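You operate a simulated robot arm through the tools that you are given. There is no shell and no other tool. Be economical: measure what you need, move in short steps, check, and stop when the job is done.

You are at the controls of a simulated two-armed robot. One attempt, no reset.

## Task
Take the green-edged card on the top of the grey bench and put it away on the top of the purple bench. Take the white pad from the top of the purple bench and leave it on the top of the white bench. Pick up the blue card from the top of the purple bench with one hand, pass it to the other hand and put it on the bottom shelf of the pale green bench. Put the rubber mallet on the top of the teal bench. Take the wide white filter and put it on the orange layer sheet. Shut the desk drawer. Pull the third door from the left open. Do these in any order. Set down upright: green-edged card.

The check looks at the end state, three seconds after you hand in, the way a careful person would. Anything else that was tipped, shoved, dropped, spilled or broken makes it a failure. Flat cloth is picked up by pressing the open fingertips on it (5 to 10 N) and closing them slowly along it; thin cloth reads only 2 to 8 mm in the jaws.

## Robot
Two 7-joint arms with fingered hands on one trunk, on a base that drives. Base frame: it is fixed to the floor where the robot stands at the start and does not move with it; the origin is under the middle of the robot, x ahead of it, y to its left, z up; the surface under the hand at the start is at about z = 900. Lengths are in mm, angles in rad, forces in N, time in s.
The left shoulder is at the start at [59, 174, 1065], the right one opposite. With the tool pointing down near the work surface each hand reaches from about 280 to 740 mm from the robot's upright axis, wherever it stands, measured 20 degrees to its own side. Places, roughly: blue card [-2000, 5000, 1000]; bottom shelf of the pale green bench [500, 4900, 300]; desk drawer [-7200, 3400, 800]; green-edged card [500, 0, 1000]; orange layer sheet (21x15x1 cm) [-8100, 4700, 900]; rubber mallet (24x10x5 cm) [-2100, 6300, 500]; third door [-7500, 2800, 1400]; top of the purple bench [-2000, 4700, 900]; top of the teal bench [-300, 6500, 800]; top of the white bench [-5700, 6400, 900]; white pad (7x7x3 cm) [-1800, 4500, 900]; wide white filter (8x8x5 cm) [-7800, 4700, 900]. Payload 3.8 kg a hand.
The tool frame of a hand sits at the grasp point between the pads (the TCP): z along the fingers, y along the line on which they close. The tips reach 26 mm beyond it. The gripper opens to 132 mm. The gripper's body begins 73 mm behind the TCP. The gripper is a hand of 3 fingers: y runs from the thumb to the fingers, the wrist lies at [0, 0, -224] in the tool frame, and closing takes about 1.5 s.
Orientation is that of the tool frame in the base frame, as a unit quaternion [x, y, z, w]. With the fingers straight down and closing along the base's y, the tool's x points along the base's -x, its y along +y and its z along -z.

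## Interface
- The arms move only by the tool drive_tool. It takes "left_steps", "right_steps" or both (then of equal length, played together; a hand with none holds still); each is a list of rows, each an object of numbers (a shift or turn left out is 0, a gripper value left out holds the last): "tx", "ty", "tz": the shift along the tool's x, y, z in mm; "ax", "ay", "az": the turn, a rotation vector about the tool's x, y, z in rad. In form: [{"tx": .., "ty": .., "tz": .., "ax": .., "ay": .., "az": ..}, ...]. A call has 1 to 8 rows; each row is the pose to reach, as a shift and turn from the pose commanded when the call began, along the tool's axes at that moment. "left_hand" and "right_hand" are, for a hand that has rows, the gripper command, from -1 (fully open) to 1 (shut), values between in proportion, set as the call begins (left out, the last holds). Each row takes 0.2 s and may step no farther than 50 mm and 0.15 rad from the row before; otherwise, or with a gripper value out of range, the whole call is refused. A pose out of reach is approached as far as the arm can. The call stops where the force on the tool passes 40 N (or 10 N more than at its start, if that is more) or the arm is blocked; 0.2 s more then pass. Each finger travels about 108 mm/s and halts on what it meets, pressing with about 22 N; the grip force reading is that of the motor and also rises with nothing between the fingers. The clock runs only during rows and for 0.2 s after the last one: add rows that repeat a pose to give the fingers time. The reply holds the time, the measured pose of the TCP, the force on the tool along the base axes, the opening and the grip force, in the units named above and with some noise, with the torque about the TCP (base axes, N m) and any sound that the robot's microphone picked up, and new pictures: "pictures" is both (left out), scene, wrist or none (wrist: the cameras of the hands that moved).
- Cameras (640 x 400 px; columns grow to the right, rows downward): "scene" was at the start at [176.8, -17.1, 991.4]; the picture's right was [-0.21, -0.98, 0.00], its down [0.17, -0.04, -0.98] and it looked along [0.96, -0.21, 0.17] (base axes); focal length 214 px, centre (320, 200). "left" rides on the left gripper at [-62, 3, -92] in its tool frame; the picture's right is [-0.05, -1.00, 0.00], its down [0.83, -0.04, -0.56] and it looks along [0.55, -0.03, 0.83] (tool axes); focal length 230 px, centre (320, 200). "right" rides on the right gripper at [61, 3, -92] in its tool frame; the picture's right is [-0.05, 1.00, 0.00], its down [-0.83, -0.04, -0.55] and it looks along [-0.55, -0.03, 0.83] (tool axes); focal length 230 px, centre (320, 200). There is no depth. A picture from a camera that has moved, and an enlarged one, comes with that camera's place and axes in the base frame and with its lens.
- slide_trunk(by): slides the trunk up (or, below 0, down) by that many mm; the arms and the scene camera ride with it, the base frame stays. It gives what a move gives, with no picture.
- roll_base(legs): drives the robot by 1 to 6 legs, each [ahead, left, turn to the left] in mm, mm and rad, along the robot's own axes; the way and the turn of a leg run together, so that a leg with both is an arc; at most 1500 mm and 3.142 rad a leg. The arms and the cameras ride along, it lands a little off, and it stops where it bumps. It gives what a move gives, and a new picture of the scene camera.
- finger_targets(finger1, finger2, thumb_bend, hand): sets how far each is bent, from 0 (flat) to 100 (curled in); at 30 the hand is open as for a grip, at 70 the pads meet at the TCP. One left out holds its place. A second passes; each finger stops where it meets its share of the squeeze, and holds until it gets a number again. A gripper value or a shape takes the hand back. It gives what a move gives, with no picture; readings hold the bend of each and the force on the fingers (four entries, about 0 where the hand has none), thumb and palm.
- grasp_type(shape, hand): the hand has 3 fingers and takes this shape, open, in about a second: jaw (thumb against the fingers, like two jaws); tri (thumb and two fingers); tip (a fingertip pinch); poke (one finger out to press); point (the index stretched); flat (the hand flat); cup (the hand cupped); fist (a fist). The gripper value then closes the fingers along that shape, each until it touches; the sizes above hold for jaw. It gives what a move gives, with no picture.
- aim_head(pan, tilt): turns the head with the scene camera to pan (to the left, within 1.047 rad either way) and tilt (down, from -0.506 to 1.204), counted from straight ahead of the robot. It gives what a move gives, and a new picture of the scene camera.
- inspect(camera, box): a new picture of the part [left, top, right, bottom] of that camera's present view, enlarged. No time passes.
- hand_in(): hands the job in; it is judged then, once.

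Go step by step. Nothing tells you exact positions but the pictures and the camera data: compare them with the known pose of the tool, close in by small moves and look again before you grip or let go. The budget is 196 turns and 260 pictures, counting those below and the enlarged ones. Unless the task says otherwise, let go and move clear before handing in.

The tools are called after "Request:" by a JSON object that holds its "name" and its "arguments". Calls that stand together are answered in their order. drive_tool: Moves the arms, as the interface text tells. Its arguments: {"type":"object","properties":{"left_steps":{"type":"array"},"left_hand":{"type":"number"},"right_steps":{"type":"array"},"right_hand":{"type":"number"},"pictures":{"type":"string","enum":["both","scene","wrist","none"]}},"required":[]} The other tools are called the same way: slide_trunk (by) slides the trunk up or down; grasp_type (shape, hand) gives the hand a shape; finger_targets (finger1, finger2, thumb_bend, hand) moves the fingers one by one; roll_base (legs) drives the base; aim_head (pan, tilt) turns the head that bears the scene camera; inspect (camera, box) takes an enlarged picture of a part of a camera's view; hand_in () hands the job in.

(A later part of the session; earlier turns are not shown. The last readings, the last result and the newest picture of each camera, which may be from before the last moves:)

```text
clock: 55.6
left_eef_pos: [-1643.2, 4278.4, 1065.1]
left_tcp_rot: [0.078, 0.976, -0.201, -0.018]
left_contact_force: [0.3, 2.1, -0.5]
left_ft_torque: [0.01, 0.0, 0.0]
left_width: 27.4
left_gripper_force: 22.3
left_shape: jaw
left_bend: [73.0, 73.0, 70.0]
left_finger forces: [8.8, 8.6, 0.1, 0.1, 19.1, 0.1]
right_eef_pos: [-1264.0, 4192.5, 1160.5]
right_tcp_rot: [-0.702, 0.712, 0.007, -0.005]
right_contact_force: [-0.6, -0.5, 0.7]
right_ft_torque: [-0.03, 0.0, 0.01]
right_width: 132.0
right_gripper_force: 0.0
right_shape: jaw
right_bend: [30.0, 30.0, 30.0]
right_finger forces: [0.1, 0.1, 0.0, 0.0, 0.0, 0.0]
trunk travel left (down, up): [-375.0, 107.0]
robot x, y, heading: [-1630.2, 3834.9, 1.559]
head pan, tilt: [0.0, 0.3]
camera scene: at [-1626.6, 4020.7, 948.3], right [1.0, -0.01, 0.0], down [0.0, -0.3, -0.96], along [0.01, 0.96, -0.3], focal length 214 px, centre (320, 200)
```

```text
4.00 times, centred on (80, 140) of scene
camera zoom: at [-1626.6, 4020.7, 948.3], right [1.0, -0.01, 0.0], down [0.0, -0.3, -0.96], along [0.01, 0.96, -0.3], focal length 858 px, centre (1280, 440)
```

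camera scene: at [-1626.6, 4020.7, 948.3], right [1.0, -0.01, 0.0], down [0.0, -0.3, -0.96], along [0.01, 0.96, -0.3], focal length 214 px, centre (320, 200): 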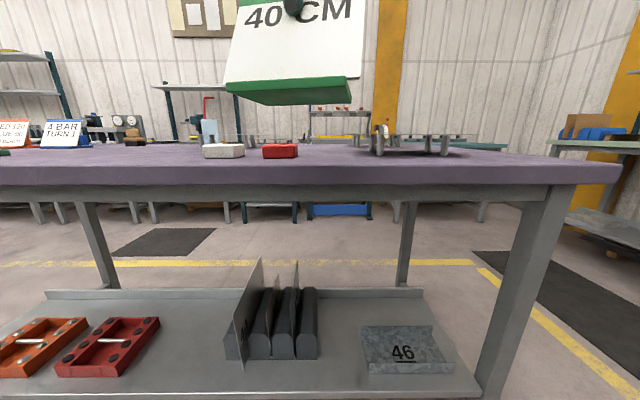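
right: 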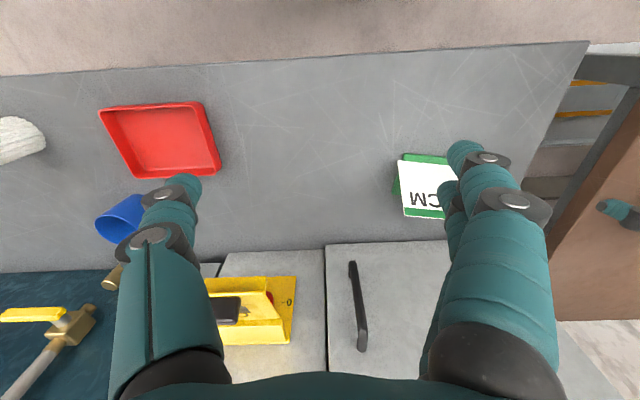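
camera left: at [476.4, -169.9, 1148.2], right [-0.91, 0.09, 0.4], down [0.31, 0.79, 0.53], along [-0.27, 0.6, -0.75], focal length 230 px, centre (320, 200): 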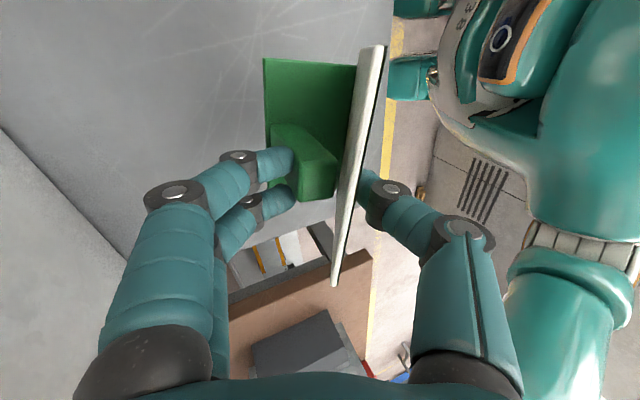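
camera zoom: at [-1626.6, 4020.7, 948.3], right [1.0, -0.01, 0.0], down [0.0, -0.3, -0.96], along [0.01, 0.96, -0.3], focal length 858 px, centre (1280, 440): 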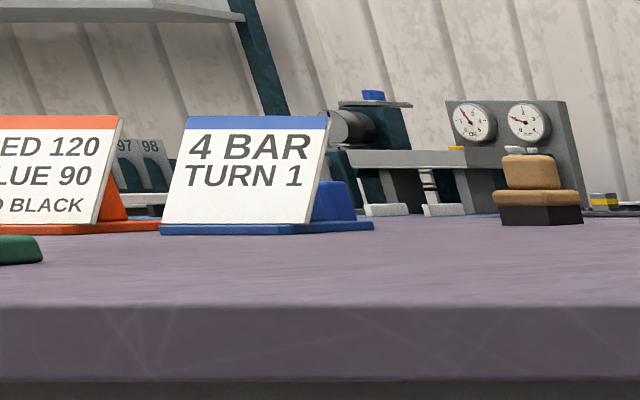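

The free spot for the card is between the red pad and the peg plate, near x −1565, y 4490. Drive up to it.

Request:
{"name": "roll_base", "arguments": {"legs": [[215, -75, 0.01]]}}

Request:
{"name": "aim_head", "arguments": {"pan": 0.0, "tilt": 0.7}}

Request:
{"name": "drive_tool", "arguments": {"left_steps": [{}], "pictures": "wrist"}}

```text
clock: 57.3
left_eef_pos: [-1571.5, 4493.7, 1065.3]
left_tcp_rot: [0.076, 0.976, -0.201, -0.017]
left_contact_force: [0.2, -0.2, -0.9]
left_ft_torque: [-0.02, -0.04, 0.03]
left_width: 27.5
left_gripper_force: 21.9
left_shape: jaw
left_bend: [73.0, 73.0, 70.0]
left_finger forces: [8.8, 8.7, 0.0, 0.1, 19.1, 0.1]
right_eef_pos: [-1192.0, 4406.9, 1161.1]
right_tcp_rot: [-0.705, 0.709, 0.007, -0.006]
right_contact_force: [-0.1, 0.9, 0.3]
right_ft_torque: [0.0, 0.02, 0.01]
right_width: 131.9
right_gripper_force: 0.0
right_shape: jaw
right_bend: [30.0, 30.0, 30.0]
right_finger forces: [0.1, 0.0, 0.1, 0.0, 0.1, 0.0]
trunk travel left (down, up): [-375.0, 107.0]
robot x, y, heading: [-1552.6, 4044.9, 1.569]
head pan, tilt: [0.0, 0.3]
camera scene: at [-1552.2, 4235.1, 948.2], right [1.0, 0.0, 0.0], down [0.0, -0.3, -0.96], along [0.0, 0.96, -0.3], focal length 214 px, centre (320, 200)
```

scene: 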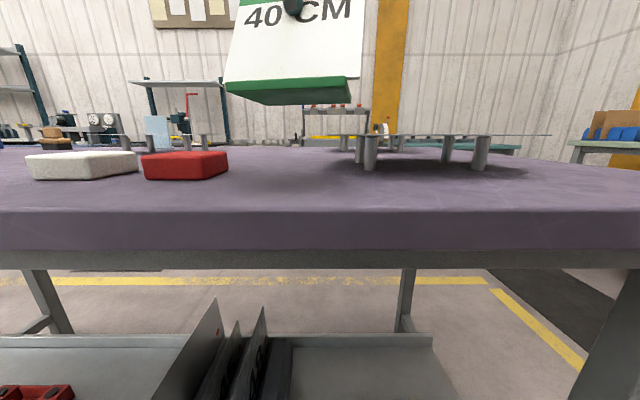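

```text
clock: 58.2
left_eef_pos: [-1571.7, 4493.1, 1064.3]
left_tcp_rot: [0.076, 0.977, -0.2, -0.017]
left_contact_force: [-0.1, 0.2, -0.6]
left_ft_torque: [0.03, -0.01, -0.02]
left_width: 27.2
left_gripper_force: 22.2
left_shape: jaw
left_bend: [73.0, 73.0, 70.0]
left_finger forces: [8.7, 8.8, 0.0, 0.1, 19.1, 0.1]
right_eef_pos: [-1191.1, 4408.0, 1159.6]
right_tcp_rot: [-0.705, 0.709, 0.007, -0.006]
right_contact_force: [-0.6, 0.6, 0.6]
right_ft_torque: [0.01, -0.04, 0.0]
right_width: 132.0
right_gripper_force: 0.1
right_shape: jaw
right_bend: [30.0, 30.0, 30.0]
right_finger forces: [0.0, 0.0, 0.1, 0.0, 0.0, 0.1]
trunk travel left (down, up): [-375.0, 107.0]
robot x, y, heading: [-1554.4, 4044.7, 1.568]
head pan, tilt: [0.0, 0.7]
camera scene: at [-1552.4, 4226.3, 912.2], right [1.0, 0.0, 0.0], down [0.0, -0.64, -0.77], along [0.0, 0.77, -0.64], focal length 214 px, centre (320, 200)
```

scene: 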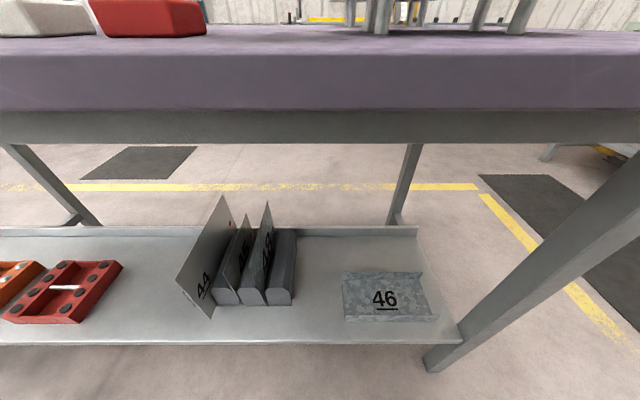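

```text
clock: 58.6
left_eef_pos: [-1571.6, 4493.0, 1065.8]
left_tcp_rot: [0.076, 0.976, -0.201, -0.017]
left_contact_force: [0.3, 0.4, 0.0]
left_ft_torque: [0.02, 0.01, 0.02]
left_width: 27.3
left_gripper_force: 21.5
left_shape: jaw
left_bend: [73.0, 73.0, 70.0]
left_finger forces: [8.8, 8.8, 0.1, 0.1, 19.1, 0.0]
right_eef_pos: [-1190.6, 4407.0, 1161.5]
right_tcp_rot: [-0.705, 0.709, 0.007, -0.005]
right_contact_force: [-0.6, -0.5, -0.3]
right_ft_torque: [-0.01, -0.05, -0.01]
right_width: 132.1
right_gripper_force: 0.1
right_shape: jaw
right_bend: [30.0, 30.0, 30.0]
right_finger forces: [0.1, 0.0, 0.1, 0.0, 0.0, 0.1]
trunk travel left (down, up): [-375.0, 107.0]
robot x, y, heading: [-1553.3, 4046.3, 1.567]
head pan, tilt: [0.0, 0.7]
camera left: at [-1504.1, 4523.0, 1148.1], right [-0.09, -0.91, 0.4], down [-0.79, 0.31, 0.53], along [-0.61, -0.27, -0.75], focal length 230 px, centre (320, 200)
```

left: 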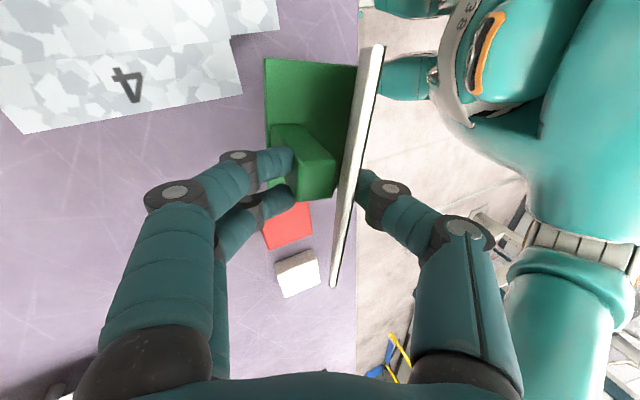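

The gap there is too tight against the peg plate. West of the white pad (x≈-2020) is clear, so I'll strafe left 450.

Request:
{"name": "roll_base", "arguments": {"legs": [[0, 450, 0]]}}

Request:
{"name": "drive_tool", "arguments": {"left_steps": [{}], "pictures": "wrist"}}

Request:
{"name": "aim_head", "arguments": {"pan": 0.0, "tilt": 0.3}}

```text
clock: 63.1
left_eef_pos: [-2024.3, 4496.8, 1064.4]
left_tcp_rot: [0.081, 0.976, -0.2, -0.019]
left_contact_force: [0.1, -0.4, -0.6]
left_ft_torque: [0.04, 0.02, 0.0]
left_width: 27.2
left_gripper_force: 22.2
left_shape: jaw
left_bend: [73.0, 73.0, 70.0]
left_finger forces: [8.7, 8.7, 0.1, 0.0, 19.1, 0.1]
right_eef_pos: [-1645.7, 4406.6, 1161.4]
right_tcp_rot: [-0.7, 0.714, 0.007, -0.006]
right_contact_force: [0.3, 0.2, 0.4]
right_ft_torque: [0.01, 0.01, 0.03]
right_width: 132.0
right_gripper_force: 0.0
right_shape: jaw
right_bend: [30.0, 30.0, 30.0]
right_finger forces: [0.1, 0.1, 0.0, 0.1, 0.0, 0.0]
trunk travel left (down, up): [-375.0, 107.0]
robot x, y, heading: [-2011.6, 4046.4, 1.556]
head pan, tilt: [0.0, 0.7]
camera scene: at [-2008.7, 4230.3, 912.1], right [1.0, -0.01, 0.0], down [-0.01, -0.64, -0.76], along [0.01, 0.76, -0.64], focal length 214 px, centre (320, 200)
```

scene: 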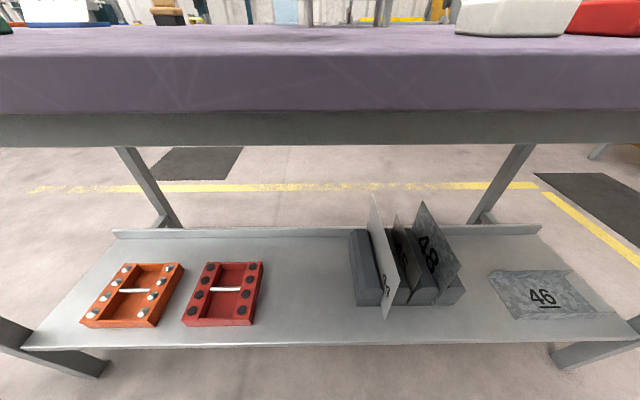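

```text
clock: 63.5
left_eef_pos: [-2024.1, 4498.3, 1065.0]
left_tcp_rot: [0.081, 0.976, -0.201, -0.019]
left_contact_force: [0.0, 0.3, 0.1]
left_ft_torque: [0.01, -0.02, 0.0]
left_width: 27.3
left_gripper_force: 22.7
left_shape: jaw
left_bend: [73.0, 73.0, 70.0]
left_finger forces: [8.7, 8.6, 0.0, 0.1, 19.0, 0.0]
right_eef_pos: [-1644.5, 4408.2, 1160.6]
right_tcp_rot: [-0.7, 0.714, 0.008, -0.005]
right_contact_force: [-1.0, 0.4, 0.1]
right_ft_torque: [-0.02, -0.02, -0.01]
right_width: 131.6
right_gripper_force: 0.0
right_shape: jaw
right_bend: [30.0, 30.0, 30.0]
right_finger forces: [0.2, 0.1, 0.0, 0.0, 0.1, 0.0]
trunk travel left (down, up): [-375.0, 107.0]
robot x, y, heading: [-2011.0, 4050.6, 1.555]
head pan, tilt: [0.0, 0.7]
camera left: at [-1956.6, 4526.4, 1148.0], right [-0.1, -0.91, 0.4], down [-0.79, 0.32, 0.53], along [-0.61, -0.26, -0.75], focal length 230 px, centre (320, 200)
```

left: 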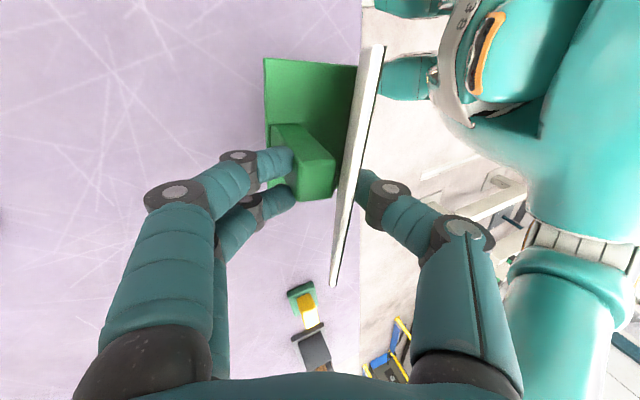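

```text
clock: 64.4
left_eef_pos: [-2024.4, 4498.4, 1065.3]
left_tcp_rot: [0.083, 0.976, -0.201, -0.018]
left_contact_force: [-0.7, -0.8, 0.5]
left_ft_torque: [0.05, -0.01, 0.0]
left_width: 27.2
left_gripper_force: 21.9
left_shape: jaw
left_bend: [73.0, 73.0, 70.0]
left_finger forces: [8.6, 8.7, 0.0, 0.0, 19.1, 0.0]
right_eef_pos: [-1644.4, 4407.4, 1160.6]
right_tcp_rot: [-0.7, 0.714, 0.006, -0.006]
right_contact_force: [0.8, 0.7, 0.0]
right_ft_torque: [0.0, -0.03, -0.01]
right_width: 132.0
right_gripper_force: 0.1
right_shape: jaw
right_bend: [30.0, 30.0, 30.0]
right_finger forces: [0.0, 0.0, 0.1, 0.0, 0.1, 0.0]
trunk travel left (down, up): [-375.0, 107.0]
robot x, y, heading: [-2007.4, 4049.9, 1.553]
head pan, tilt: [0.0, 0.3]
camera scene: at [-2008.5, 4238.7, 948.2], right [1.0, -0.01, 0.0], down [0.0, -0.3, -0.95], along [0.01, 0.95, -0.3], focal length 214 px, centre (320, 200)
```

scene: 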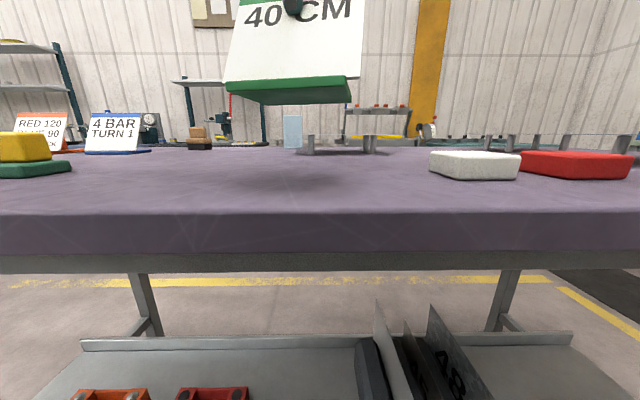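

Clear here. Lower the card: first 70 mm, then small steps until contact.

Request:
{"name": "drive_tool", "arguments": {"left_steps": [{"ty": 10, "tz": 23}, {"ty": 20, "tz": 46}, {"ty": 27.3, "tz": 64.4}, {"ty": 28.9, "tz": 68}, {"ty": 30.4, "tz": 71.8}], "pictures": "scene"}}

```text
clock: 65.6
left_eef_pos: [-2023.9, 4496.9, 988.0]
left_tcp_rot: [0.082, 0.976, -0.201, -0.018]
left_contact_force: [0.0, 0.2, -0.8]
left_ft_torque: [0.0, 0.0, 0.01]
left_width: 27.3
left_gripper_force: 21.8
left_shape: jaw
left_bend: [73.0, 73.0, 70.0]
left_finger forces: [8.7, 8.7, 0.0, 0.0, 19.0, 0.1]
right_eef_pos: [-1643.8, 4407.4, 1160.7]
right_tcp_rot: [-0.7, 0.714, 0.007, -0.005]
right_contact_force: [-0.1, 0.1, -0.3]
right_ft_torque: [0.0, 0.01, -0.02]
right_width: 132.0
right_gripper_force: 0.1
right_shape: jaw
right_bend: [30.0, 30.0, 30.0]
right_finger forces: [0.0, 0.1, 0.0, 0.1, 0.1, 0.0]
trunk travel left (down, up): [-375.0, 107.0]
robot x, y, heading: [-2010.7, 4052.2, 1.556]
head pan, tilt: [0.0, 0.3]
camera scene: at [-2008.6, 4238.8, 948.3], right [1.0, -0.01, 0.0], down [0.0, -0.3, -0.96], along [0.01, 0.96, -0.3], focal length 214 px, centre (320, 200)
```

scene: 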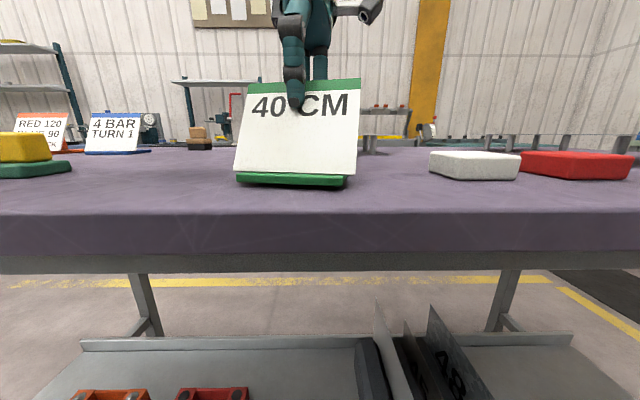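

Request:
{"name": "drive_tool", "arguments": {"left_steps": [{"ty": 0.8, "tz": 1.8}, {"ty": 1.6, "tz": 3.7}, {"ty": 2.3, "tz": 5.5}, {"ty": 3.1, "tz": 7.4}, {"ty": 3.9, "tz": 9.2}], "pictures": "none"}}

```text
clock: 66.9
left_eef_pos: [-2023.9, 4496.2, 982.3]
left_tcp_rot: [0.082, 0.977, -0.198, -0.015]
left_contact_force: [-2.0, 0.6, 16.6]
left_ft_torque: [0.03, 0.04, -0.01]
left_width: 30.4
left_gripper_force: 22.1
left_shape: jaw
left_bend: [74.0, 74.0, 71.0]
left_finger forces: [9.7, 12.3, 0.0, 0.1, 26.2, 0.1]
right_eef_pos: [-1646.0, 4407.3, 1160.8]
right_tcp_rot: [-0.7, 0.714, 0.008, -0.005]
right_contact_force: [0.0, -0.4, 0.4]
right_ft_torque: [0.02, -0.01, 0.0]
right_width: 131.8
right_gripper_force: 0.1
right_shape: jaw
right_bend: [30.0, 30.0, 30.0]
right_finger forces: [0.0, 0.0, 0.0, 0.0, 0.0, 0.0]
trunk travel left (down, up): [-375.0, 107.0]
robot x, y, heading: [-2015.4, 4049.8, 1.553]
head pan, tilt: [0.0, 0.3]
stopped in row 5 (left hand): the force on the tool passed its limit at 41 N (the readings are from after the stop); the commanded pose is now the measured one
```

Contact made; open the hand.

Request:
{"name": "drive_tool", "arguments": {"left_steps": [{}, {}, {}, {}, {}, {}], "left_hand": -1, "pictures": "both"}}

```text
clock: 68.3
left_eef_pos: [-2023.0, 4497.8, 979.7]
left_tcp_rot: [0.083, 0.976, -0.2, -0.017]
left_contact_force: [0.1, 0.4, -0.1]
left_ft_torque: [-0.02, -0.02, -0.02]
left_width: 131.8
left_gripper_force: 0.2
left_shape: jaw
left_bend: [30.0, 30.0, 30.0]
left_finger forces: [0.0, 0.0, 0.0, 0.0, 0.1, 0.1]
right_eef_pos: [-1644.9, 4407.9, 1160.1]
right_tcp_rot: [-0.7, 0.714, 0.006, -0.006]
right_contact_force: [0.9, -0.2, -0.6]
right_ft_torque: [-0.01, 0.01, 0.0]
right_width: 131.8
right_gripper_force: 0.0
right_shape: jaw
right_bend: [30.0, 30.0, 30.0]
right_finger forces: [0.1, 0.1, 0.0, 0.1, 0.0, 0.0]
trunk travel left (down, up): [-375.0, 107.0]
robot x, y, heading: [-2012.1, 4049.0, 1.557]
head pan, tilt: [0.0, 0.3]
camera scene: at [-2008.6, 4238.9, 948.3], right [1.0, -0.01, 0.0], down [0.0, -0.3, -0.96], along [0.01, 0.96, -0.3], focal length 214 px, centre (320, 200)
camera left: at [-1957.1, 4525.8, 1063.9], right [-0.1, -0.91, 0.39], down [-0.79, 0.31, 0.53], along [-0.61, -0.26, -0.75], focal length 230 px, centre (320, 200)
```

scene: 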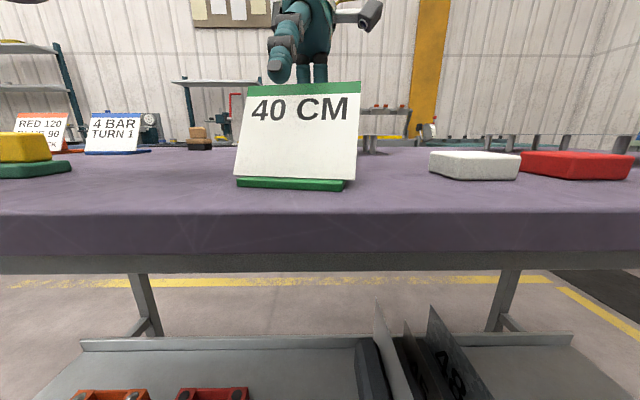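
left: 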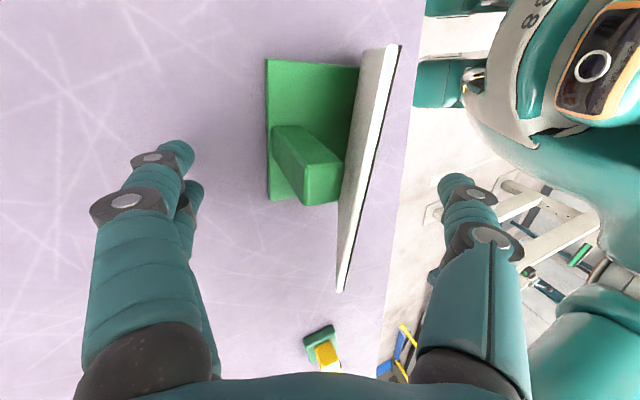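

The card stands alone. Raise the left hand straight up and away, and bring the right hand above the white pad.

Request:
{"name": "drive_tool", "arguments": {"left_steps": [{"ty": -12, "tz": -28}, {"ty": -24, "tz": -55}, {"ty": -36, "tz": -83}, {"ty": -48, "tz": -111}, {"ty": -52, "tz": -121}, {"tx": 30, "ty": -65, "tz": -121}, {"tx": 60, "ty": -90, "tz": -121}, {"tx": 90, "ty": -110, "tz": -121}], "right_steps": [{}, {}, {"tx": -10, "ty": 30, "tz": 10}, {"tx": -20, "ty": 60, "tz": 25}, {"tx": -30, "ty": 90, "tz": 40}, {"tx": -40, "ty": 120, "tz": 55}, {"tx": -50, "ty": 150, "tz": 70}, {"tx": -65, "ty": 180, "tz": 85}], "pictures": "both"}}

```text
clock: 70.1
left_eef_pos: [-2123.5, 4461.3, 1132.7]
left_tcp_rot: [0.083, 0.976, -0.199, -0.016]
left_contact_force: [-0.6, 0.7, 0.3]
left_ft_torque: [0.0, -0.03, 0.01]
left_width: 132.1
left_gripper_force: 0.1
left_shape: jaw
left_bend: [30.0, 30.0, 30.0]
left_finger forces: [0.0, 0.0, 0.1, 0.0, 0.0, 0.0]
right_eef_pos: [-1827.4, 4480.3, 1077.2]
right_tcp_rot: [-0.699, 0.715, 0.008, -0.005]
right_contact_force: [-0.3, 0.4, -0.4]
right_ft_torque: [-0.02, -0.01, 0.02]
right_width: 132.2
right_gripper_force: 0.1
right_shape: jaw
right_bend: [30.0, 30.0, 30.0]
right_finger forces: [0.0, 0.1, 0.0, 0.0, 0.1, 0.0]
trunk travel left (down, up): [-375.0, 107.0]
robot x, y, heading: [-2015.2, 4046.0, 1.547]
head pan, tilt: [0.0, 0.3]
camera scene: at [-2009.3, 4239.5, 948.1], right [1.0, -0.01, 0.0], down [0.0, -0.3, -0.96], along [0.01, 0.95, -0.3], focal length 214 px, centre (320, 200)
camera right: at [-1830.9, 4417.9, 1171.5], right [-1.0, 0.07, 0.02], down [0.07, 0.83, 0.56], along [0.03, 0.56, -0.83], focal length 230 px, centre (320, 200)
camera left: at [-2056.3, 4490.3, 1215.3], right [-0.1, -0.91, 0.39], down [-0.79, 0.31, 0.53], along [-0.6, -0.26, -0.75], focal length 230 px, centre (320, 200)
```

scene: 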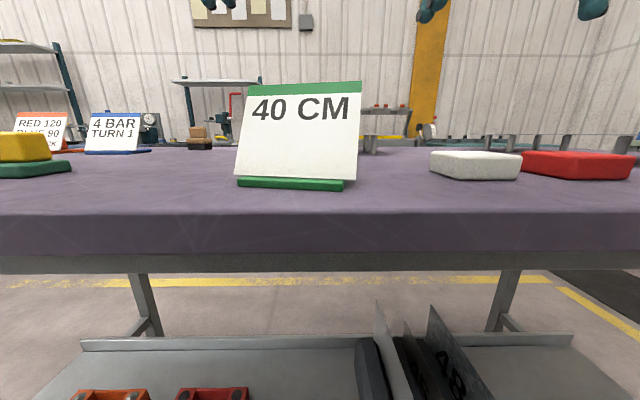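
right: 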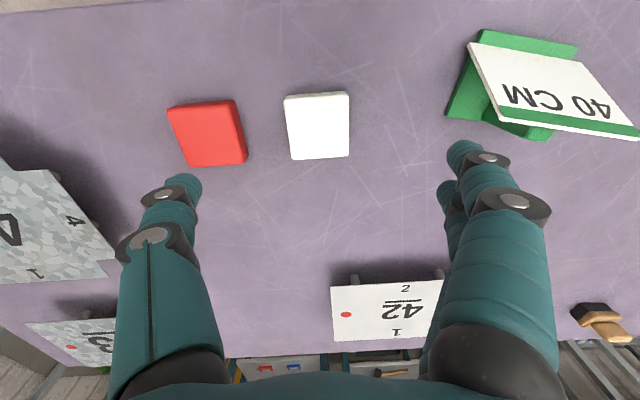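
left: 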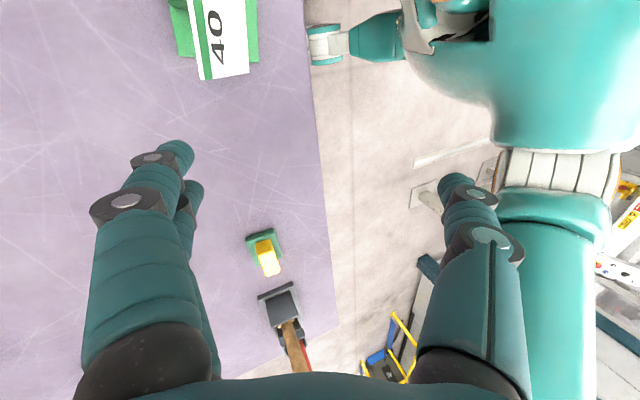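

The white pad is right below the hand ([-1827,4487]). Narrow the jaws to ~100 mm and descend.

Request:
{"name": "drive_tool", "arguments": {"right_steps": [{"tx": -7, "tz": 40}, {"tx": -7, "tz": 85}, {"tx": -7, "tz": 125}, {"tx": -7, "tz": 147}, {"tx": -7, "tz": 147}], "right_hand": -0.5, "pictures": "wrist"}}

```text
clock: 71.3
left_eef_pos: [-2122.2, 4461.0, 1132.0]
left_tcp_rot: [0.082, 0.976, -0.199, -0.017]
left_contact_force: [-0.3, -1.4, 0.4]
left_ft_torque: [0.04, -0.01, 0.01]
left_width: 132.1
left_gripper_force: 0.0
left_shape: jaw
left_bend: [30.0, 30.0, 30.0]
left_finger forces: [0.0, 0.0, 0.0, 0.0, 0.1, 0.1]
right_eef_pos: [-1828.5, 4483.8, 932.5]
right_tcp_rot: [-0.7, 0.714, 0.007, -0.004]
right_contact_force: [-0.1, 0.0, 0.0]
right_ft_torque: [0.03, -0.01, 0.04]
right_width: 99.4
right_gripper_force: 0.1
right_shape: jaw
right_bend: [63.0, 63.0, 60.0]
right_finger forces: [0.0, 0.0, 0.0, 0.0, 0.0, 0.1]
trunk travel left (down, up): [-375.0, 107.0]
robot x, y, heading: [-2009.6, 4048.7, 1.553]
head pan, tilt: [0.0, 0.3]
camera right: at [-1832.3, 4421.9, 1026.3], right [-1.0, 0.07, 0.02], down [0.07, 0.83, 0.56], along [0.02, 0.56, -0.83], focal length 230 px, centre (320, 200)
```

right: 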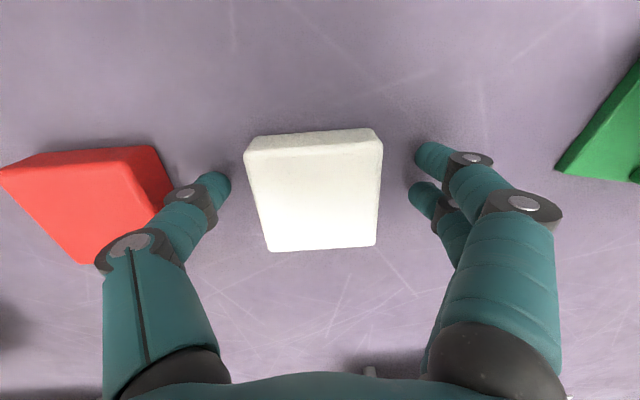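

Good alignment. Close on the pad.

Request:
{"name": "drive_tool", "arguments": {"right_steps": [{"tz": 3}, {"tz": 3}, {"tz": 3}, {"tz": 3}, {"tz": 3}, {"tz": 3}, {"tz": 3}, {"tz": 3}], "right_hand": 1, "pictures": "none"}}

Request:
{"name": "drive_tool", "arguments": {"right_steps": [{"tz": -20}, {"tz": -60}, {"tz": -100}, {"tz": -140}, {"tz": -140}], "pictures": "both"}}

```text
clock: 73.1
left_eef_pos: [-2122.2, 4461.3, 1133.0]
left_tcp_rot: [0.081, 0.976, -0.2, -0.018]
left_contact_force: [0.9, 0.1, 1.3]
left_ft_torque: [0.04, 0.0, 0.0]
left_width: 131.7
left_gripper_force: 0.1
left_shape: jaw
left_bend: [30.0, 30.0, 30.0]
left_finger forces: [0.0, 0.0, 0.0, 0.1, 0.0, 0.0]
right_eef_pos: [-1827.1, 4483.3, 930.1]
right_tcp_rot: [-0.7, 0.714, 0.008, -0.006]
right_contact_force: [-0.3, 0.0, 0.1]
right_ft_torque: [0.01, -0.02, 0.02]
right_width: 59.7
right_gripper_force: 22.1
right_shape: jaw
right_bend: [73.0, 73.0, 70.0]
right_finger forces: [10.1, 10.0, 0.0, 0.0, 19.9, 0.0]
trunk travel left (down, up): [-375.0, 107.0]
robot x, y, heading: [-2015.1, 4051.1, 1.557]
head pan, tilt: [0.0, 0.3]
```

```text
clock: 74.3
left_eef_pos: [-2122.2, 4461.9, 1132.1]
left_tcp_rot: [0.082, 0.976, -0.199, -0.016]
left_contact_force: [0.7, -0.8, -0.3]
left_ft_torque: [0.02, 0.01, 0.03]
left_width: 131.9
left_gripper_force: 0.0
left_shape: jaw
left_bend: [30.0, 30.0, 30.0]
left_finger forces: [0.0, 0.0, 0.0, 0.0, 0.0, 0.0]
right_eef_pos: [-1829.0, 4487.5, 1069.7]
right_tcp_rot: [-0.7, 0.714, 0.007, -0.006]
right_contact_force: [0.1, 0.8, -1.7]
right_ft_torque: [0.01, -0.01, 0.01]
right_width: 59.9
right_gripper_force: 22.4
right_shape: jaw
right_bend: [73.0, 73.0, 70.0]
right_finger forces: [10.1, 9.9, 0.1, 0.1, 20.1, 0.0]
trunk travel left (down, up): [-375.0, 107.0]
robot x, y, heading: [-2009.4, 4049.6, 1.555]
head pan, tilt: [0.0, 0.3]
camera scene: at [-2008.5, 4239.0, 948.2], right [1.0, -0.01, 0.0], down [0.0, -0.3, -0.96], along [0.01, 0.96, -0.3], focal length 214 px, centre (320, 200)
camera right: at [-1832.4, 4424.8, 1164.3], right [-1.0, 0.07, 0.02], down [0.07, 0.83, 0.56], along [0.02, 0.56, -0.83], focal length 230 px, centre (320, 200)
```

scene: 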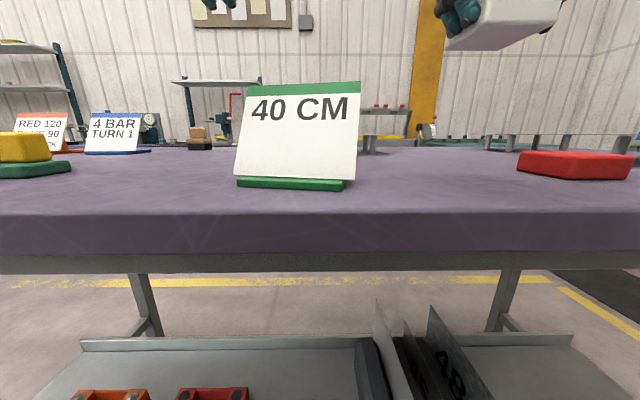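
right: 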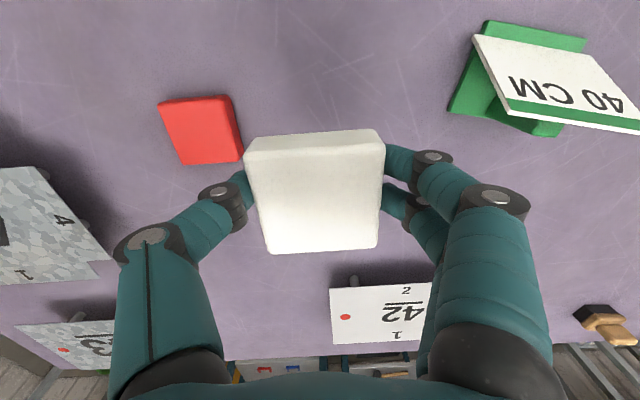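

Pad held. I back off, turn left toward −x and look for the way to the white bench.

Request:
{"name": "roll_base", "arguments": {"legs": [[-400, 0, 0], [0, 0, 1.57]]}}

Request:
{"name": "aim_head", "arguments": {"pan": -0.4, "tilt": 0.1}}

```text
clock: 80.6
left_eef_pos: [-2430.5, 3551.4, 1131.7]
left_tcp_rot: [-0.62, 0.759, -0.155, 0.127]
left_contact_force: [0.4, -0.2, 0.1]
left_ft_torque: [0.0, -0.01, -0.01]
left_width: 131.9
left_gripper_force: 0.0
left_shape: jaw
left_bend: [30.0, 30.0, 30.0]
left_finger forces: [0.0, 0.1, 0.0, 0.1, 0.0, 0.0]
right_eef_pos: [-2445.5, 3846.1, 1070.7]
right_tcp_rot: [1.0, -0.026, -0.001, 0.009]
right_contact_force: [0.9, -0.3, -0.9]
right_ft_torque: [0.01, -0.02, 0.04]
right_width: 59.6
right_gripper_force: 22.0
right_shape: jaw
right_bend: [73.0, 73.0, 70.0]
right_finger forces: [9.9, 9.8, 0.0, 0.1, 20.0, 0.0]
trunk travel left (down, up): [-375.0, 107.0]
robot x, y, heading: [-2013.0, 3646.2, 3.099]
head pan, tilt: [0.0, 0.3]
camera scene: at [-2203.3, 3659.5, 948.3], right [0.05, 1.0, 0.0], down [0.3, -0.01, -0.96], along [-0.95, 0.04, -0.3], focal length 214 px, centre (320, 200)
```

scene: 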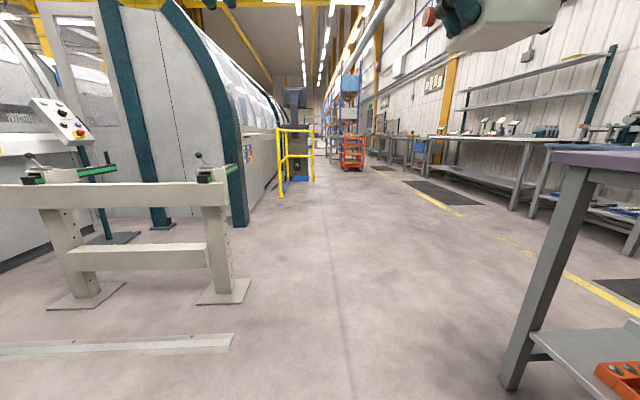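

```text
clock: 81.4
left_eef_pos: [-2428.9, 3551.8, 1133.3]
left_tcp_rot: [-0.621, 0.758, -0.155, 0.127]
left_contact_force: [0.6, -0.8, 0.1]
left_ft_torque: [-0.03, -0.03, 0.0]
left_width: 132.2
left_gripper_force: 0.1
left_shape: jaw
left_bend: [30.0, 30.0, 30.0]
left_finger forces: [0.0, 0.0, 0.0, 0.0, 0.1, 0.1]
right_eef_pos: [-2445.7, 3845.6, 1070.1]
right_tcp_rot: [1.0, -0.026, -0.002, 0.009]
right_contact_force: [-0.9, -0.2, -1.0]
right_ft_torque: [0.02, -0.03, -0.01]
right_width: 59.7
right_gripper_force: 21.7
right_shape: jaw
right_bend: [73.0, 73.0, 70.0]
right_finger forces: [10.1, 9.9, 0.0, 0.1, 19.9, 0.1]
trunk travel left (down, up): [-375.0, 107.0]
robot x, y, heading: [-2016.4, 3651.0, 3.094]
head pan, tilt: [-0.4, 0.099]
camera scene: at [-2193.1, 3694.8, 966.9], right [0.43, 0.9, 0.0], down [0.09, -0.04, -0.99], along [-0.9, 0.43, -0.1], focal length 214 px, centre (320, 200)
```

scene: 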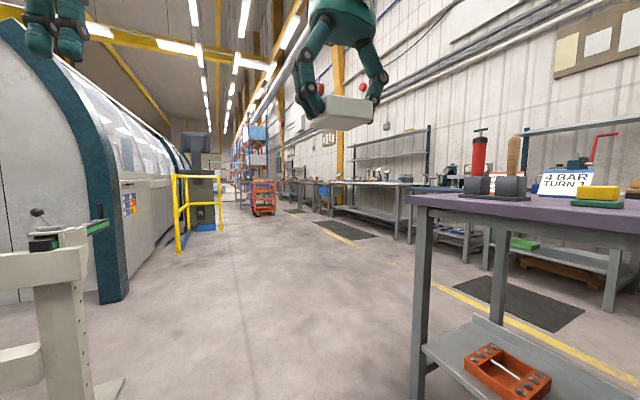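

Floor is clear. Drive along −x then diagonal to the front of the white bench and turn to face it.

Request:
{"name": "roll_base", "arguments": {"legs": [[1500, 0, 0], [1150, -850, 0], [1050, 0, 0], [0, 0, -1.52]]}}

Request:
{"name": "aim_head", "arguments": {"pan": 0.0, "tilt": 0.1}}

```text
clock: 105.2
left_eef_pos: [-5728.1, 5150.7, 1132.8]
left_tcp_rot: [0.084, 0.976, -0.2, -0.017]
left_contact_force: [0.2, 0.1, 0.6]
left_ft_torque: [0.07, -0.02, 0.01]
left_width: 132.0
left_gripper_force: 0.0
left_shape: jaw
left_bend: [30.0, 30.0, 30.0]
left_finger forces: [0.0, 0.1, 0.0, 0.0, 0.0, 0.0]
right_eef_pos: [-5434.1, 5174.9, 1070.7]
right_tcp_rot: [-0.698, 0.716, 0.006, -0.005]
right_contact_force: [-0.1, 0.5, -1.7]
right_ft_torque: [-0.02, 0.04, 0.0]
right_width: 59.5
right_gripper_force: 21.4
right_shape: jaw
right_bend: [73.0, 73.0, 70.0]
right_finger forces: [10.1, 9.8, 0.0, 0.1, 19.8, 0.0]
trunk travel left (down, up): [-375.0, 107.0]
robot x, y, heading: [-5620.3, 4740.0, 1.55]
head pan, tilt: [-0.4, 0.099]
camera scene: at [-5579.3, 4918.8, 966.9], right [0.91, -0.41, 0.0], down [-0.04, -0.09, -0.99], along [0.4, 0.91, -0.1], focal length 214 px, centre (320, 200)
```

scene: 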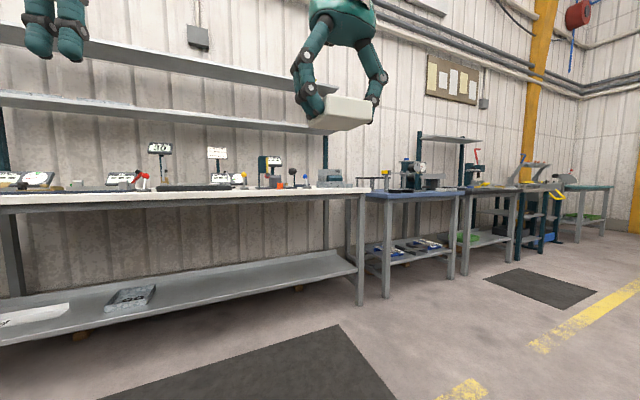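

```text
clock: 106.1
left_eef_pos: [-5728.3, 5151.8, 1132.1]
left_tcp_rot: [0.083, 0.976, -0.199, -0.017]
left_contact_force: [0.3, 0.7, 0.4]
left_ft_torque: [-0.01, 0.02, -0.02]
left_width: 132.0
left_gripper_force: 0.1
left_shape: jaw
left_bend: [30.0, 30.0, 30.0]
left_finger forces: [0.0, 0.1, 0.1, 0.1, 0.1, 0.0]
right_eef_pos: [-5434.6, 5175.7, 1071.2]
right_tcp_rot: [-0.699, 0.715, 0.007, -0.006]
right_contact_force: [-0.6, 0.6, -0.8]
right_ft_torque: [0.03, 0.0, 0.01]
right_width: 59.7
right_gripper_force: 22.0
right_shape: jaw
right_bend: [73.0, 73.0, 70.0]
right_finger forces: [10.0, 9.8, 0.0, 0.0, 19.8, 0.0]
trunk travel left (down, up): [-375.0, 107.0]
robot x, y, heading: [-5618.1, 4739.8, 1.549]
head pan, tilt: [0.0, 0.099]
camera scene: at [-5615.0, 4926.7, 966.9], right [1.0, -0.02, 0.0], down [0.0, -0.1, -0.99], along [0.02, 0.99, -0.1], focal length 214 px, centre (320, 200)
```

scene: 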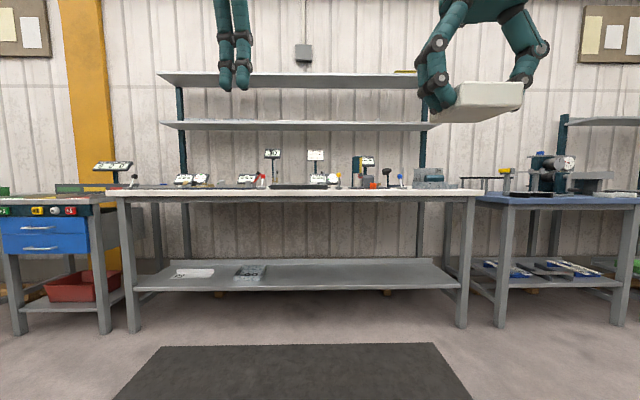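

White bench spans x −6800…−4650, front edge about y 6170, with small items along it. Raise the trunk, approach, and view the top.

Request:
{"name": "slide_trunk", "arguments": {"by": 100}}

Request:
{"name": "roll_base", "arguments": {"legs": [[900, 0, 0.02]]}}

Request:
{"name": "aim_head", "arguments": {"pan": 0.0, "tilt": 0.3}}

```text
clock: 107.4
left_eef_pos: [-5728.0, 5151.7, 1229.9]
left_tcp_rot: [0.084, 0.976, -0.201, -0.017]
left_contact_force: [-0.4, 0.1, -0.4]
left_ft_torque: [-0.01, 0.03, -0.01]
left_width: 132.0
left_gripper_force: 0.1
left_shape: jaw
left_bend: [30.0, 30.0, 30.0]
left_finger forces: [0.1, 0.0, 0.0, 0.0, 0.0, 0.0]
right_eef_pos: [-5435.0, 5130.7, 1259.8]
right_tcp_rot: [-0.695, 0.711, 0.082, 0.07]
right_contact_force: [-0.8, -0.7, -1.6]
right_ft_torque: [-0.04, 0.0, 0.01]
right_width: 59.7
right_gripper_force: 22.1
right_shape: jaw
right_bend: [73.0, 73.0, 70.0]
right_finger forces: [10.1, 9.9, 0.0, 0.1, 19.9, 0.0]
trunk travel left (down, up): [-475.0, 7.0]
robot x, y, heading: [-5618.6, 4737.0, 1.553]
head pan, tilt: [0.0, 0.099]
```

```text
clock: 112.2
left_eef_pos: [-5732.3, 6047.6, 1231.5]
left_tcp_rot: [0.07, 0.977, -0.199, -0.015]
left_contact_force: [-0.1, -0.2, -0.2]
left_ft_torque: [-0.03, 0.05, 0.02]
left_width: 132.0
left_gripper_force: 0.1
left_shape: jaw
left_bend: [30.0, 30.0, 30.0]
left_finger forces: [0.1, 0.0, 0.0, 0.0, 0.0, 0.0]
right_eef_pos: [-5440.1, 6034.5, 1260.8]
right_tcp_rot: [0.705, -0.701, -0.084, -0.071]
right_contact_force: [-0.7, -0.2, -1.1]
right_ft_torque: [0.0, -0.03, -0.02]
right_width: 59.9
right_gripper_force: 21.4
right_shape: jaw
right_bend: [73.0, 73.0, 70.0]
right_finger forces: [10.0, 9.9, 0.1, 0.1, 19.9, 0.0]
trunk travel left (down, up): [-475.0, 7.0]
robot x, y, heading: [-5615.4, 5640.5, 1.574]
head pan, tilt: [0.0, 0.099]
camera scene: at [-5615.2, 5840.0, 1098.5], right [1.0, 0.01, 0.0], down [0.0, -0.1, -1.0], along [-0.01, 0.99, -0.1], focal length 214 px, centre (320, 200)
```

scene: 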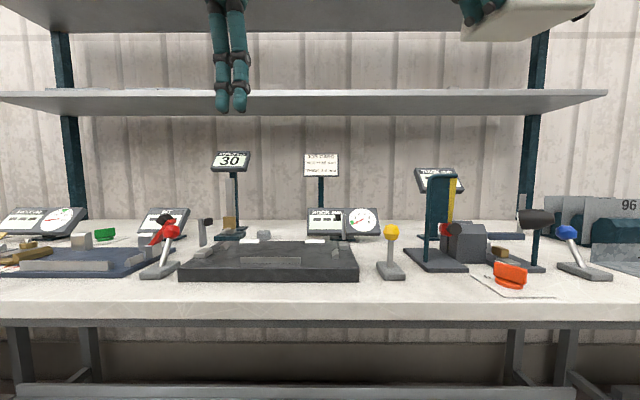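

```text
clock: 112.9
left_eef_pos: [-5733.6, 6047.6, 1232.0]
left_tcp_rot: [0.071, 0.977, -0.2, -0.015]
left_contact_force: [-0.8, -0.4, 1.4]
left_ft_torque: [-0.02, 0.0, 0.0]
left_width: 131.9
left_gripper_force: 0.1
left_shape: jaw
left_bend: [30.0, 30.0, 30.0]
left_finger forces: [0.0, 0.0, 0.0, 0.1, 0.0, 0.1]
right_eef_pos: [-5440.2, 6032.7, 1259.7]
right_tcp_rot: [0.705, -0.701, -0.084, -0.07]
right_contact_force: [-0.8, 0.9, -1.8]
right_ft_torque: [-0.03, -0.02, 0.01]
right_width: 59.8
right_gripper_force: 22.3
right_shape: jaw
right_bend: [73.0, 73.0, 70.0]
right_finger forces: [10.0, 9.9, 0.0, 0.1, 19.9, 0.0]
trunk travel left (down, up): [-475.0, 7.0]
robot x, y, heading: [-5616.5, 5634.6, 1.578]
head pan, tilt: [0.0, 0.3]
camera scene: at [-5615.2, 5841.5, 1079.8], right [1.0, 0.01, 0.0], down [0.0, -0.3, -0.96], along [-0.01, 0.96, -0.3], focal length 214 px, centre (320, 200)
```

scene: 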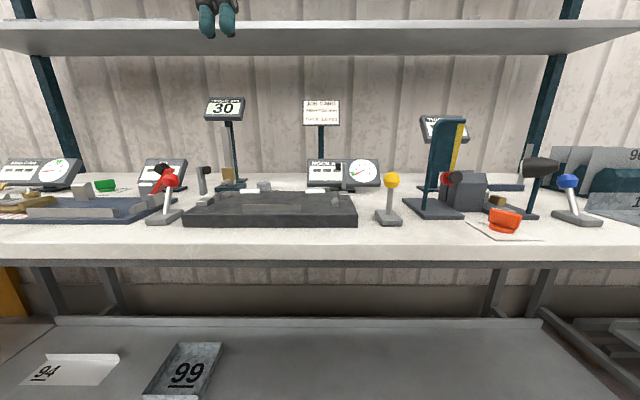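

There's a free front spot near [-5400, 6215] right of the yellow lever. Lower the trunk again (the right wrist tilted when it rose) and check the pose.

Request:
{"name": "slide_trunk", "arguments": {"by": -60}}

Request:
{"name": "drive_tool", "arguments": {"left_steps": [{"ax": -0.14}, {"ax": -0.28}, {"ax": -0.41, "tz": -10}, {"ax": -0.41, "tz": -10}], "right_steps": [{}, {}, {}, {}], "pictures": "none"}}

```text
clock: 113.9
left_eef_pos: [-5732.6, 6047.5, 1172.4]
left_tcp_rot: [0.072, 0.977, -0.2, -0.015]
left_contact_force: [-0.2, -0.7, 0.5]
left_ft_torque: [0.03, 0.02, -0.05]
left_width: 131.8
left_gripper_force: 0.0
left_shape: jaw
left_bend: [30.0, 30.0, 30.0]
left_finger forces: [0.0, 0.0, 0.1, 0.0, 0.0, 0.1]
right_eef_pos: [-5440.0, 6032.7, 1201.1]
right_tcp_rot: [0.704, -0.702, -0.084, -0.07]
right_contact_force: [-0.3, -0.2, -1.4]
right_ft_torque: [-0.02, -0.04, 0.0]
right_width: 59.5
right_gripper_force: 22.4
right_shape: jaw
right_bend: [73.0, 73.0, 70.0]
right_finger forces: [9.9, 9.8, 0.0, 0.0, 19.9, 0.0]
trunk travel left (down, up): [-415.0, 67.0]
robot x, y, heading: [-5607.4, 5637.6, 1.575]
head pan, tilt: [0.0, 0.3]
```

```text
clock: 114.9
left_eef_pos: [-5732.4, 6052.0, 1181.4]
left_tcp_rot: [0.072, 0.997, 0.004, 0.001]
left_contact_force: [-0.1, 0.4, -0.9]
left_ft_torque: [-0.01, 0.02, 0.02]
left_width: 131.9
left_gripper_force: 0.0
left_shape: jaw
left_bend: [30.0, 30.0, 30.0]
left_finger forces: [0.0, 0.0, 0.0, 0.0, 0.0, 0.1]
right_eef_pos: [-5439.8, 6032.9, 1200.2]
right_tcp_rot: [0.705, -0.701, -0.085, -0.071]
right_contact_force: [0.1, 0.1, -0.5]
right_ft_torque: [-0.02, -0.02, -0.02]
right_width: 59.8
right_gripper_force: 22.3
right_shape: jaw
right_bend: [73.0, 73.0, 70.0]
right_finger forces: [10.0, 9.8, 0.0, 0.0, 19.9, 0.1]
trunk travel left (down, up): [-415.0, 67.0]
robot x, y, heading: [-5610.0, 5641.0, 1.578]
head pan, tilt: [0.0, 0.3]
```

Level the right hand and lower it to a carrying height; then drive closer.

Request:
{"name": "drive_tool", "arguments": {"right_steps": [{"ay": 0.11, "tx": 7, "tz": 34}, {"ay": 0.22, "tx": 15, "tz": 68}, {"ay": 0.22, "tx": 23, "tz": 102}, {"ay": 0.22, "tx": 30, "tz": 125}, {"ay": 0.22, "tx": 30, "tz": 125}], "pictures": "none"}}

Request:
{"name": "roll_base", "arguments": {"legs": [[215, 0, 0]]}}

Request:
{"name": "drive_tool", "arguments": {"right_steps": [{}], "pictures": "wrist"}}

```text
clock: 116.1
left_eef_pos: [-5731.7, 6051.7, 1181.6]
left_tcp_rot: [0.072, 0.997, 0.005, 0.0]
left_contact_force: [-0.6, -0.3, 0.6]
left_ft_torque: [-0.01, 0.01, 0.01]
left_width: 131.7
left_gripper_force: 0.1
left_shape: jaw
left_bend: [30.0, 30.0, 30.0]
left_finger forces: [0.1, 0.1, 0.0, 0.0, 0.0, 0.0]
right_eef_pos: [-5443.2, 6031.6, 1069.4]
right_tcp_rot: [0.709, -0.705, -0.007, 0.006]
right_contact_force: [0.8, -0.2, -0.6]
right_ft_torque: [-0.03, 0.02, 0.0]
right_width: 59.8
right_gripper_force: 22.5
right_shape: jaw
right_bend: [73.0, 73.0, 70.0]
right_finger forces: [9.9, 9.9, 0.0, 0.1, 19.9, 0.0]
trunk travel left (down, up): [-415.0, 67.0]
robot x, y, heading: [-5613.0, 5635.9, 1.577]
head pan, tilt: [0.0, 0.3]
```

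```text
clock: 117.8
left_eef_pos: [-5735.5, 6270.3, 1181.7]
left_tcp_rot: [0.071, 0.997, 0.004, 0.001]
left_contact_force: [0.3, 0.8, 0.1]
left_ft_torque: [-0.03, 0.01, -0.01]
left_width: 131.8
left_gripper_force: 0.2
left_shape: jaw
left_bend: [30.0, 30.0, 30.0]
left_finger forces: [0.1, 0.0, 0.0, 0.0, 0.1, 0.1]
right_eef_pos: [-5445.3, 6251.7, 1068.8]
right_tcp_rot: [0.71, -0.704, -0.007, 0.007]
right_contact_force: [0.1, -0.8, -1.5]
right_ft_torque: [-0.04, 0.01, 0.01]
right_width: 59.8
right_gripper_force: 21.8
right_shape: jaw
right_bend: [73.0, 73.0, 70.0]
right_finger forces: [10.0, 10.0, 0.0, 0.0, 19.9, 0.1]
trunk travel left (down, up): [-415.0, 67.0]
robot x, y, heading: [-5616.8, 5858.0, 1.581]
head pan, tilt: [0.0, 0.3]
camera scene: at [-5617.4, 6053.1, 996.8], right [1.0, 0.01, 0.0], down [0.0, -0.3, -0.96], along [-0.01, 0.96, -0.3], focal length 214 px, centre (320, 200)
```

scene: 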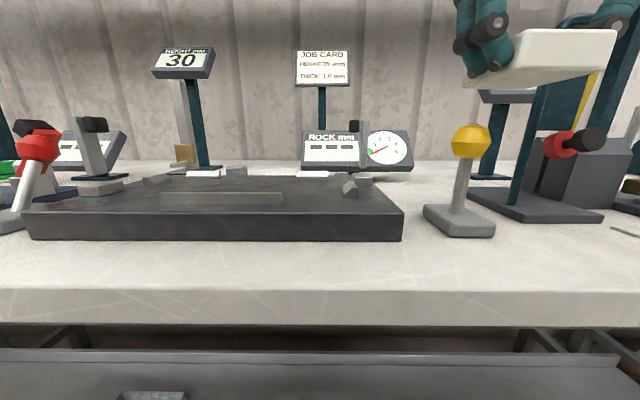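

```text
clock: 118.2
left_eef_pos: [-5735.2, 6270.0, 1180.9]
left_tcp_rot: [0.072, 0.997, 0.004, 0.0]
left_contact_force: [-0.8, -0.4, 0.1]
left_ft_torque: [0.01, 0.03, 0.02]
left_width: 131.8
left_gripper_force: 0.0
left_shape: jaw
left_bend: [30.0, 30.0, 30.0]
left_finger forces: [0.0, 0.1, 0.0, 0.1, 0.0, 0.0]
right_eef_pos: [-5447.1, 6250.7, 1068.5]
right_tcp_rot: [0.71, -0.704, -0.008, 0.006]
right_contact_force: [-0.5, -0.1, -1.5]
right_ft_torque: [-0.05, 0.01, -0.03]
right_width: 59.8
right_gripper_force: 22.3
right_shape: jaw
right_bend: [73.0, 73.0, 70.0]
right_finger forces: [10.0, 9.9, 0.0, 0.1, 20.0, 0.0]
trunk travel left (down, up): [-415.0, 67.0]
robot x, y, heading: [-5617.2, 5859.4, 1.577]
head pan, tilt: [0.0, 0.3]
camera right: at [-5448.1, 6189.4, 1163.7], right [-1.0, 0.04, 0.02], down [0.05, 0.83, 0.55], along [0.01, 0.55, -0.83], focal length 230 px, centre (320, 200)
```

right: 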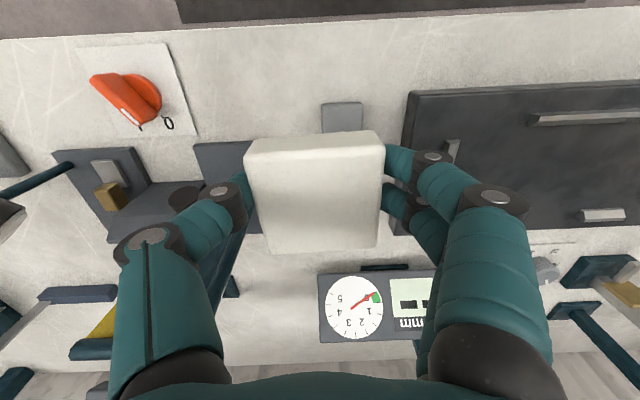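

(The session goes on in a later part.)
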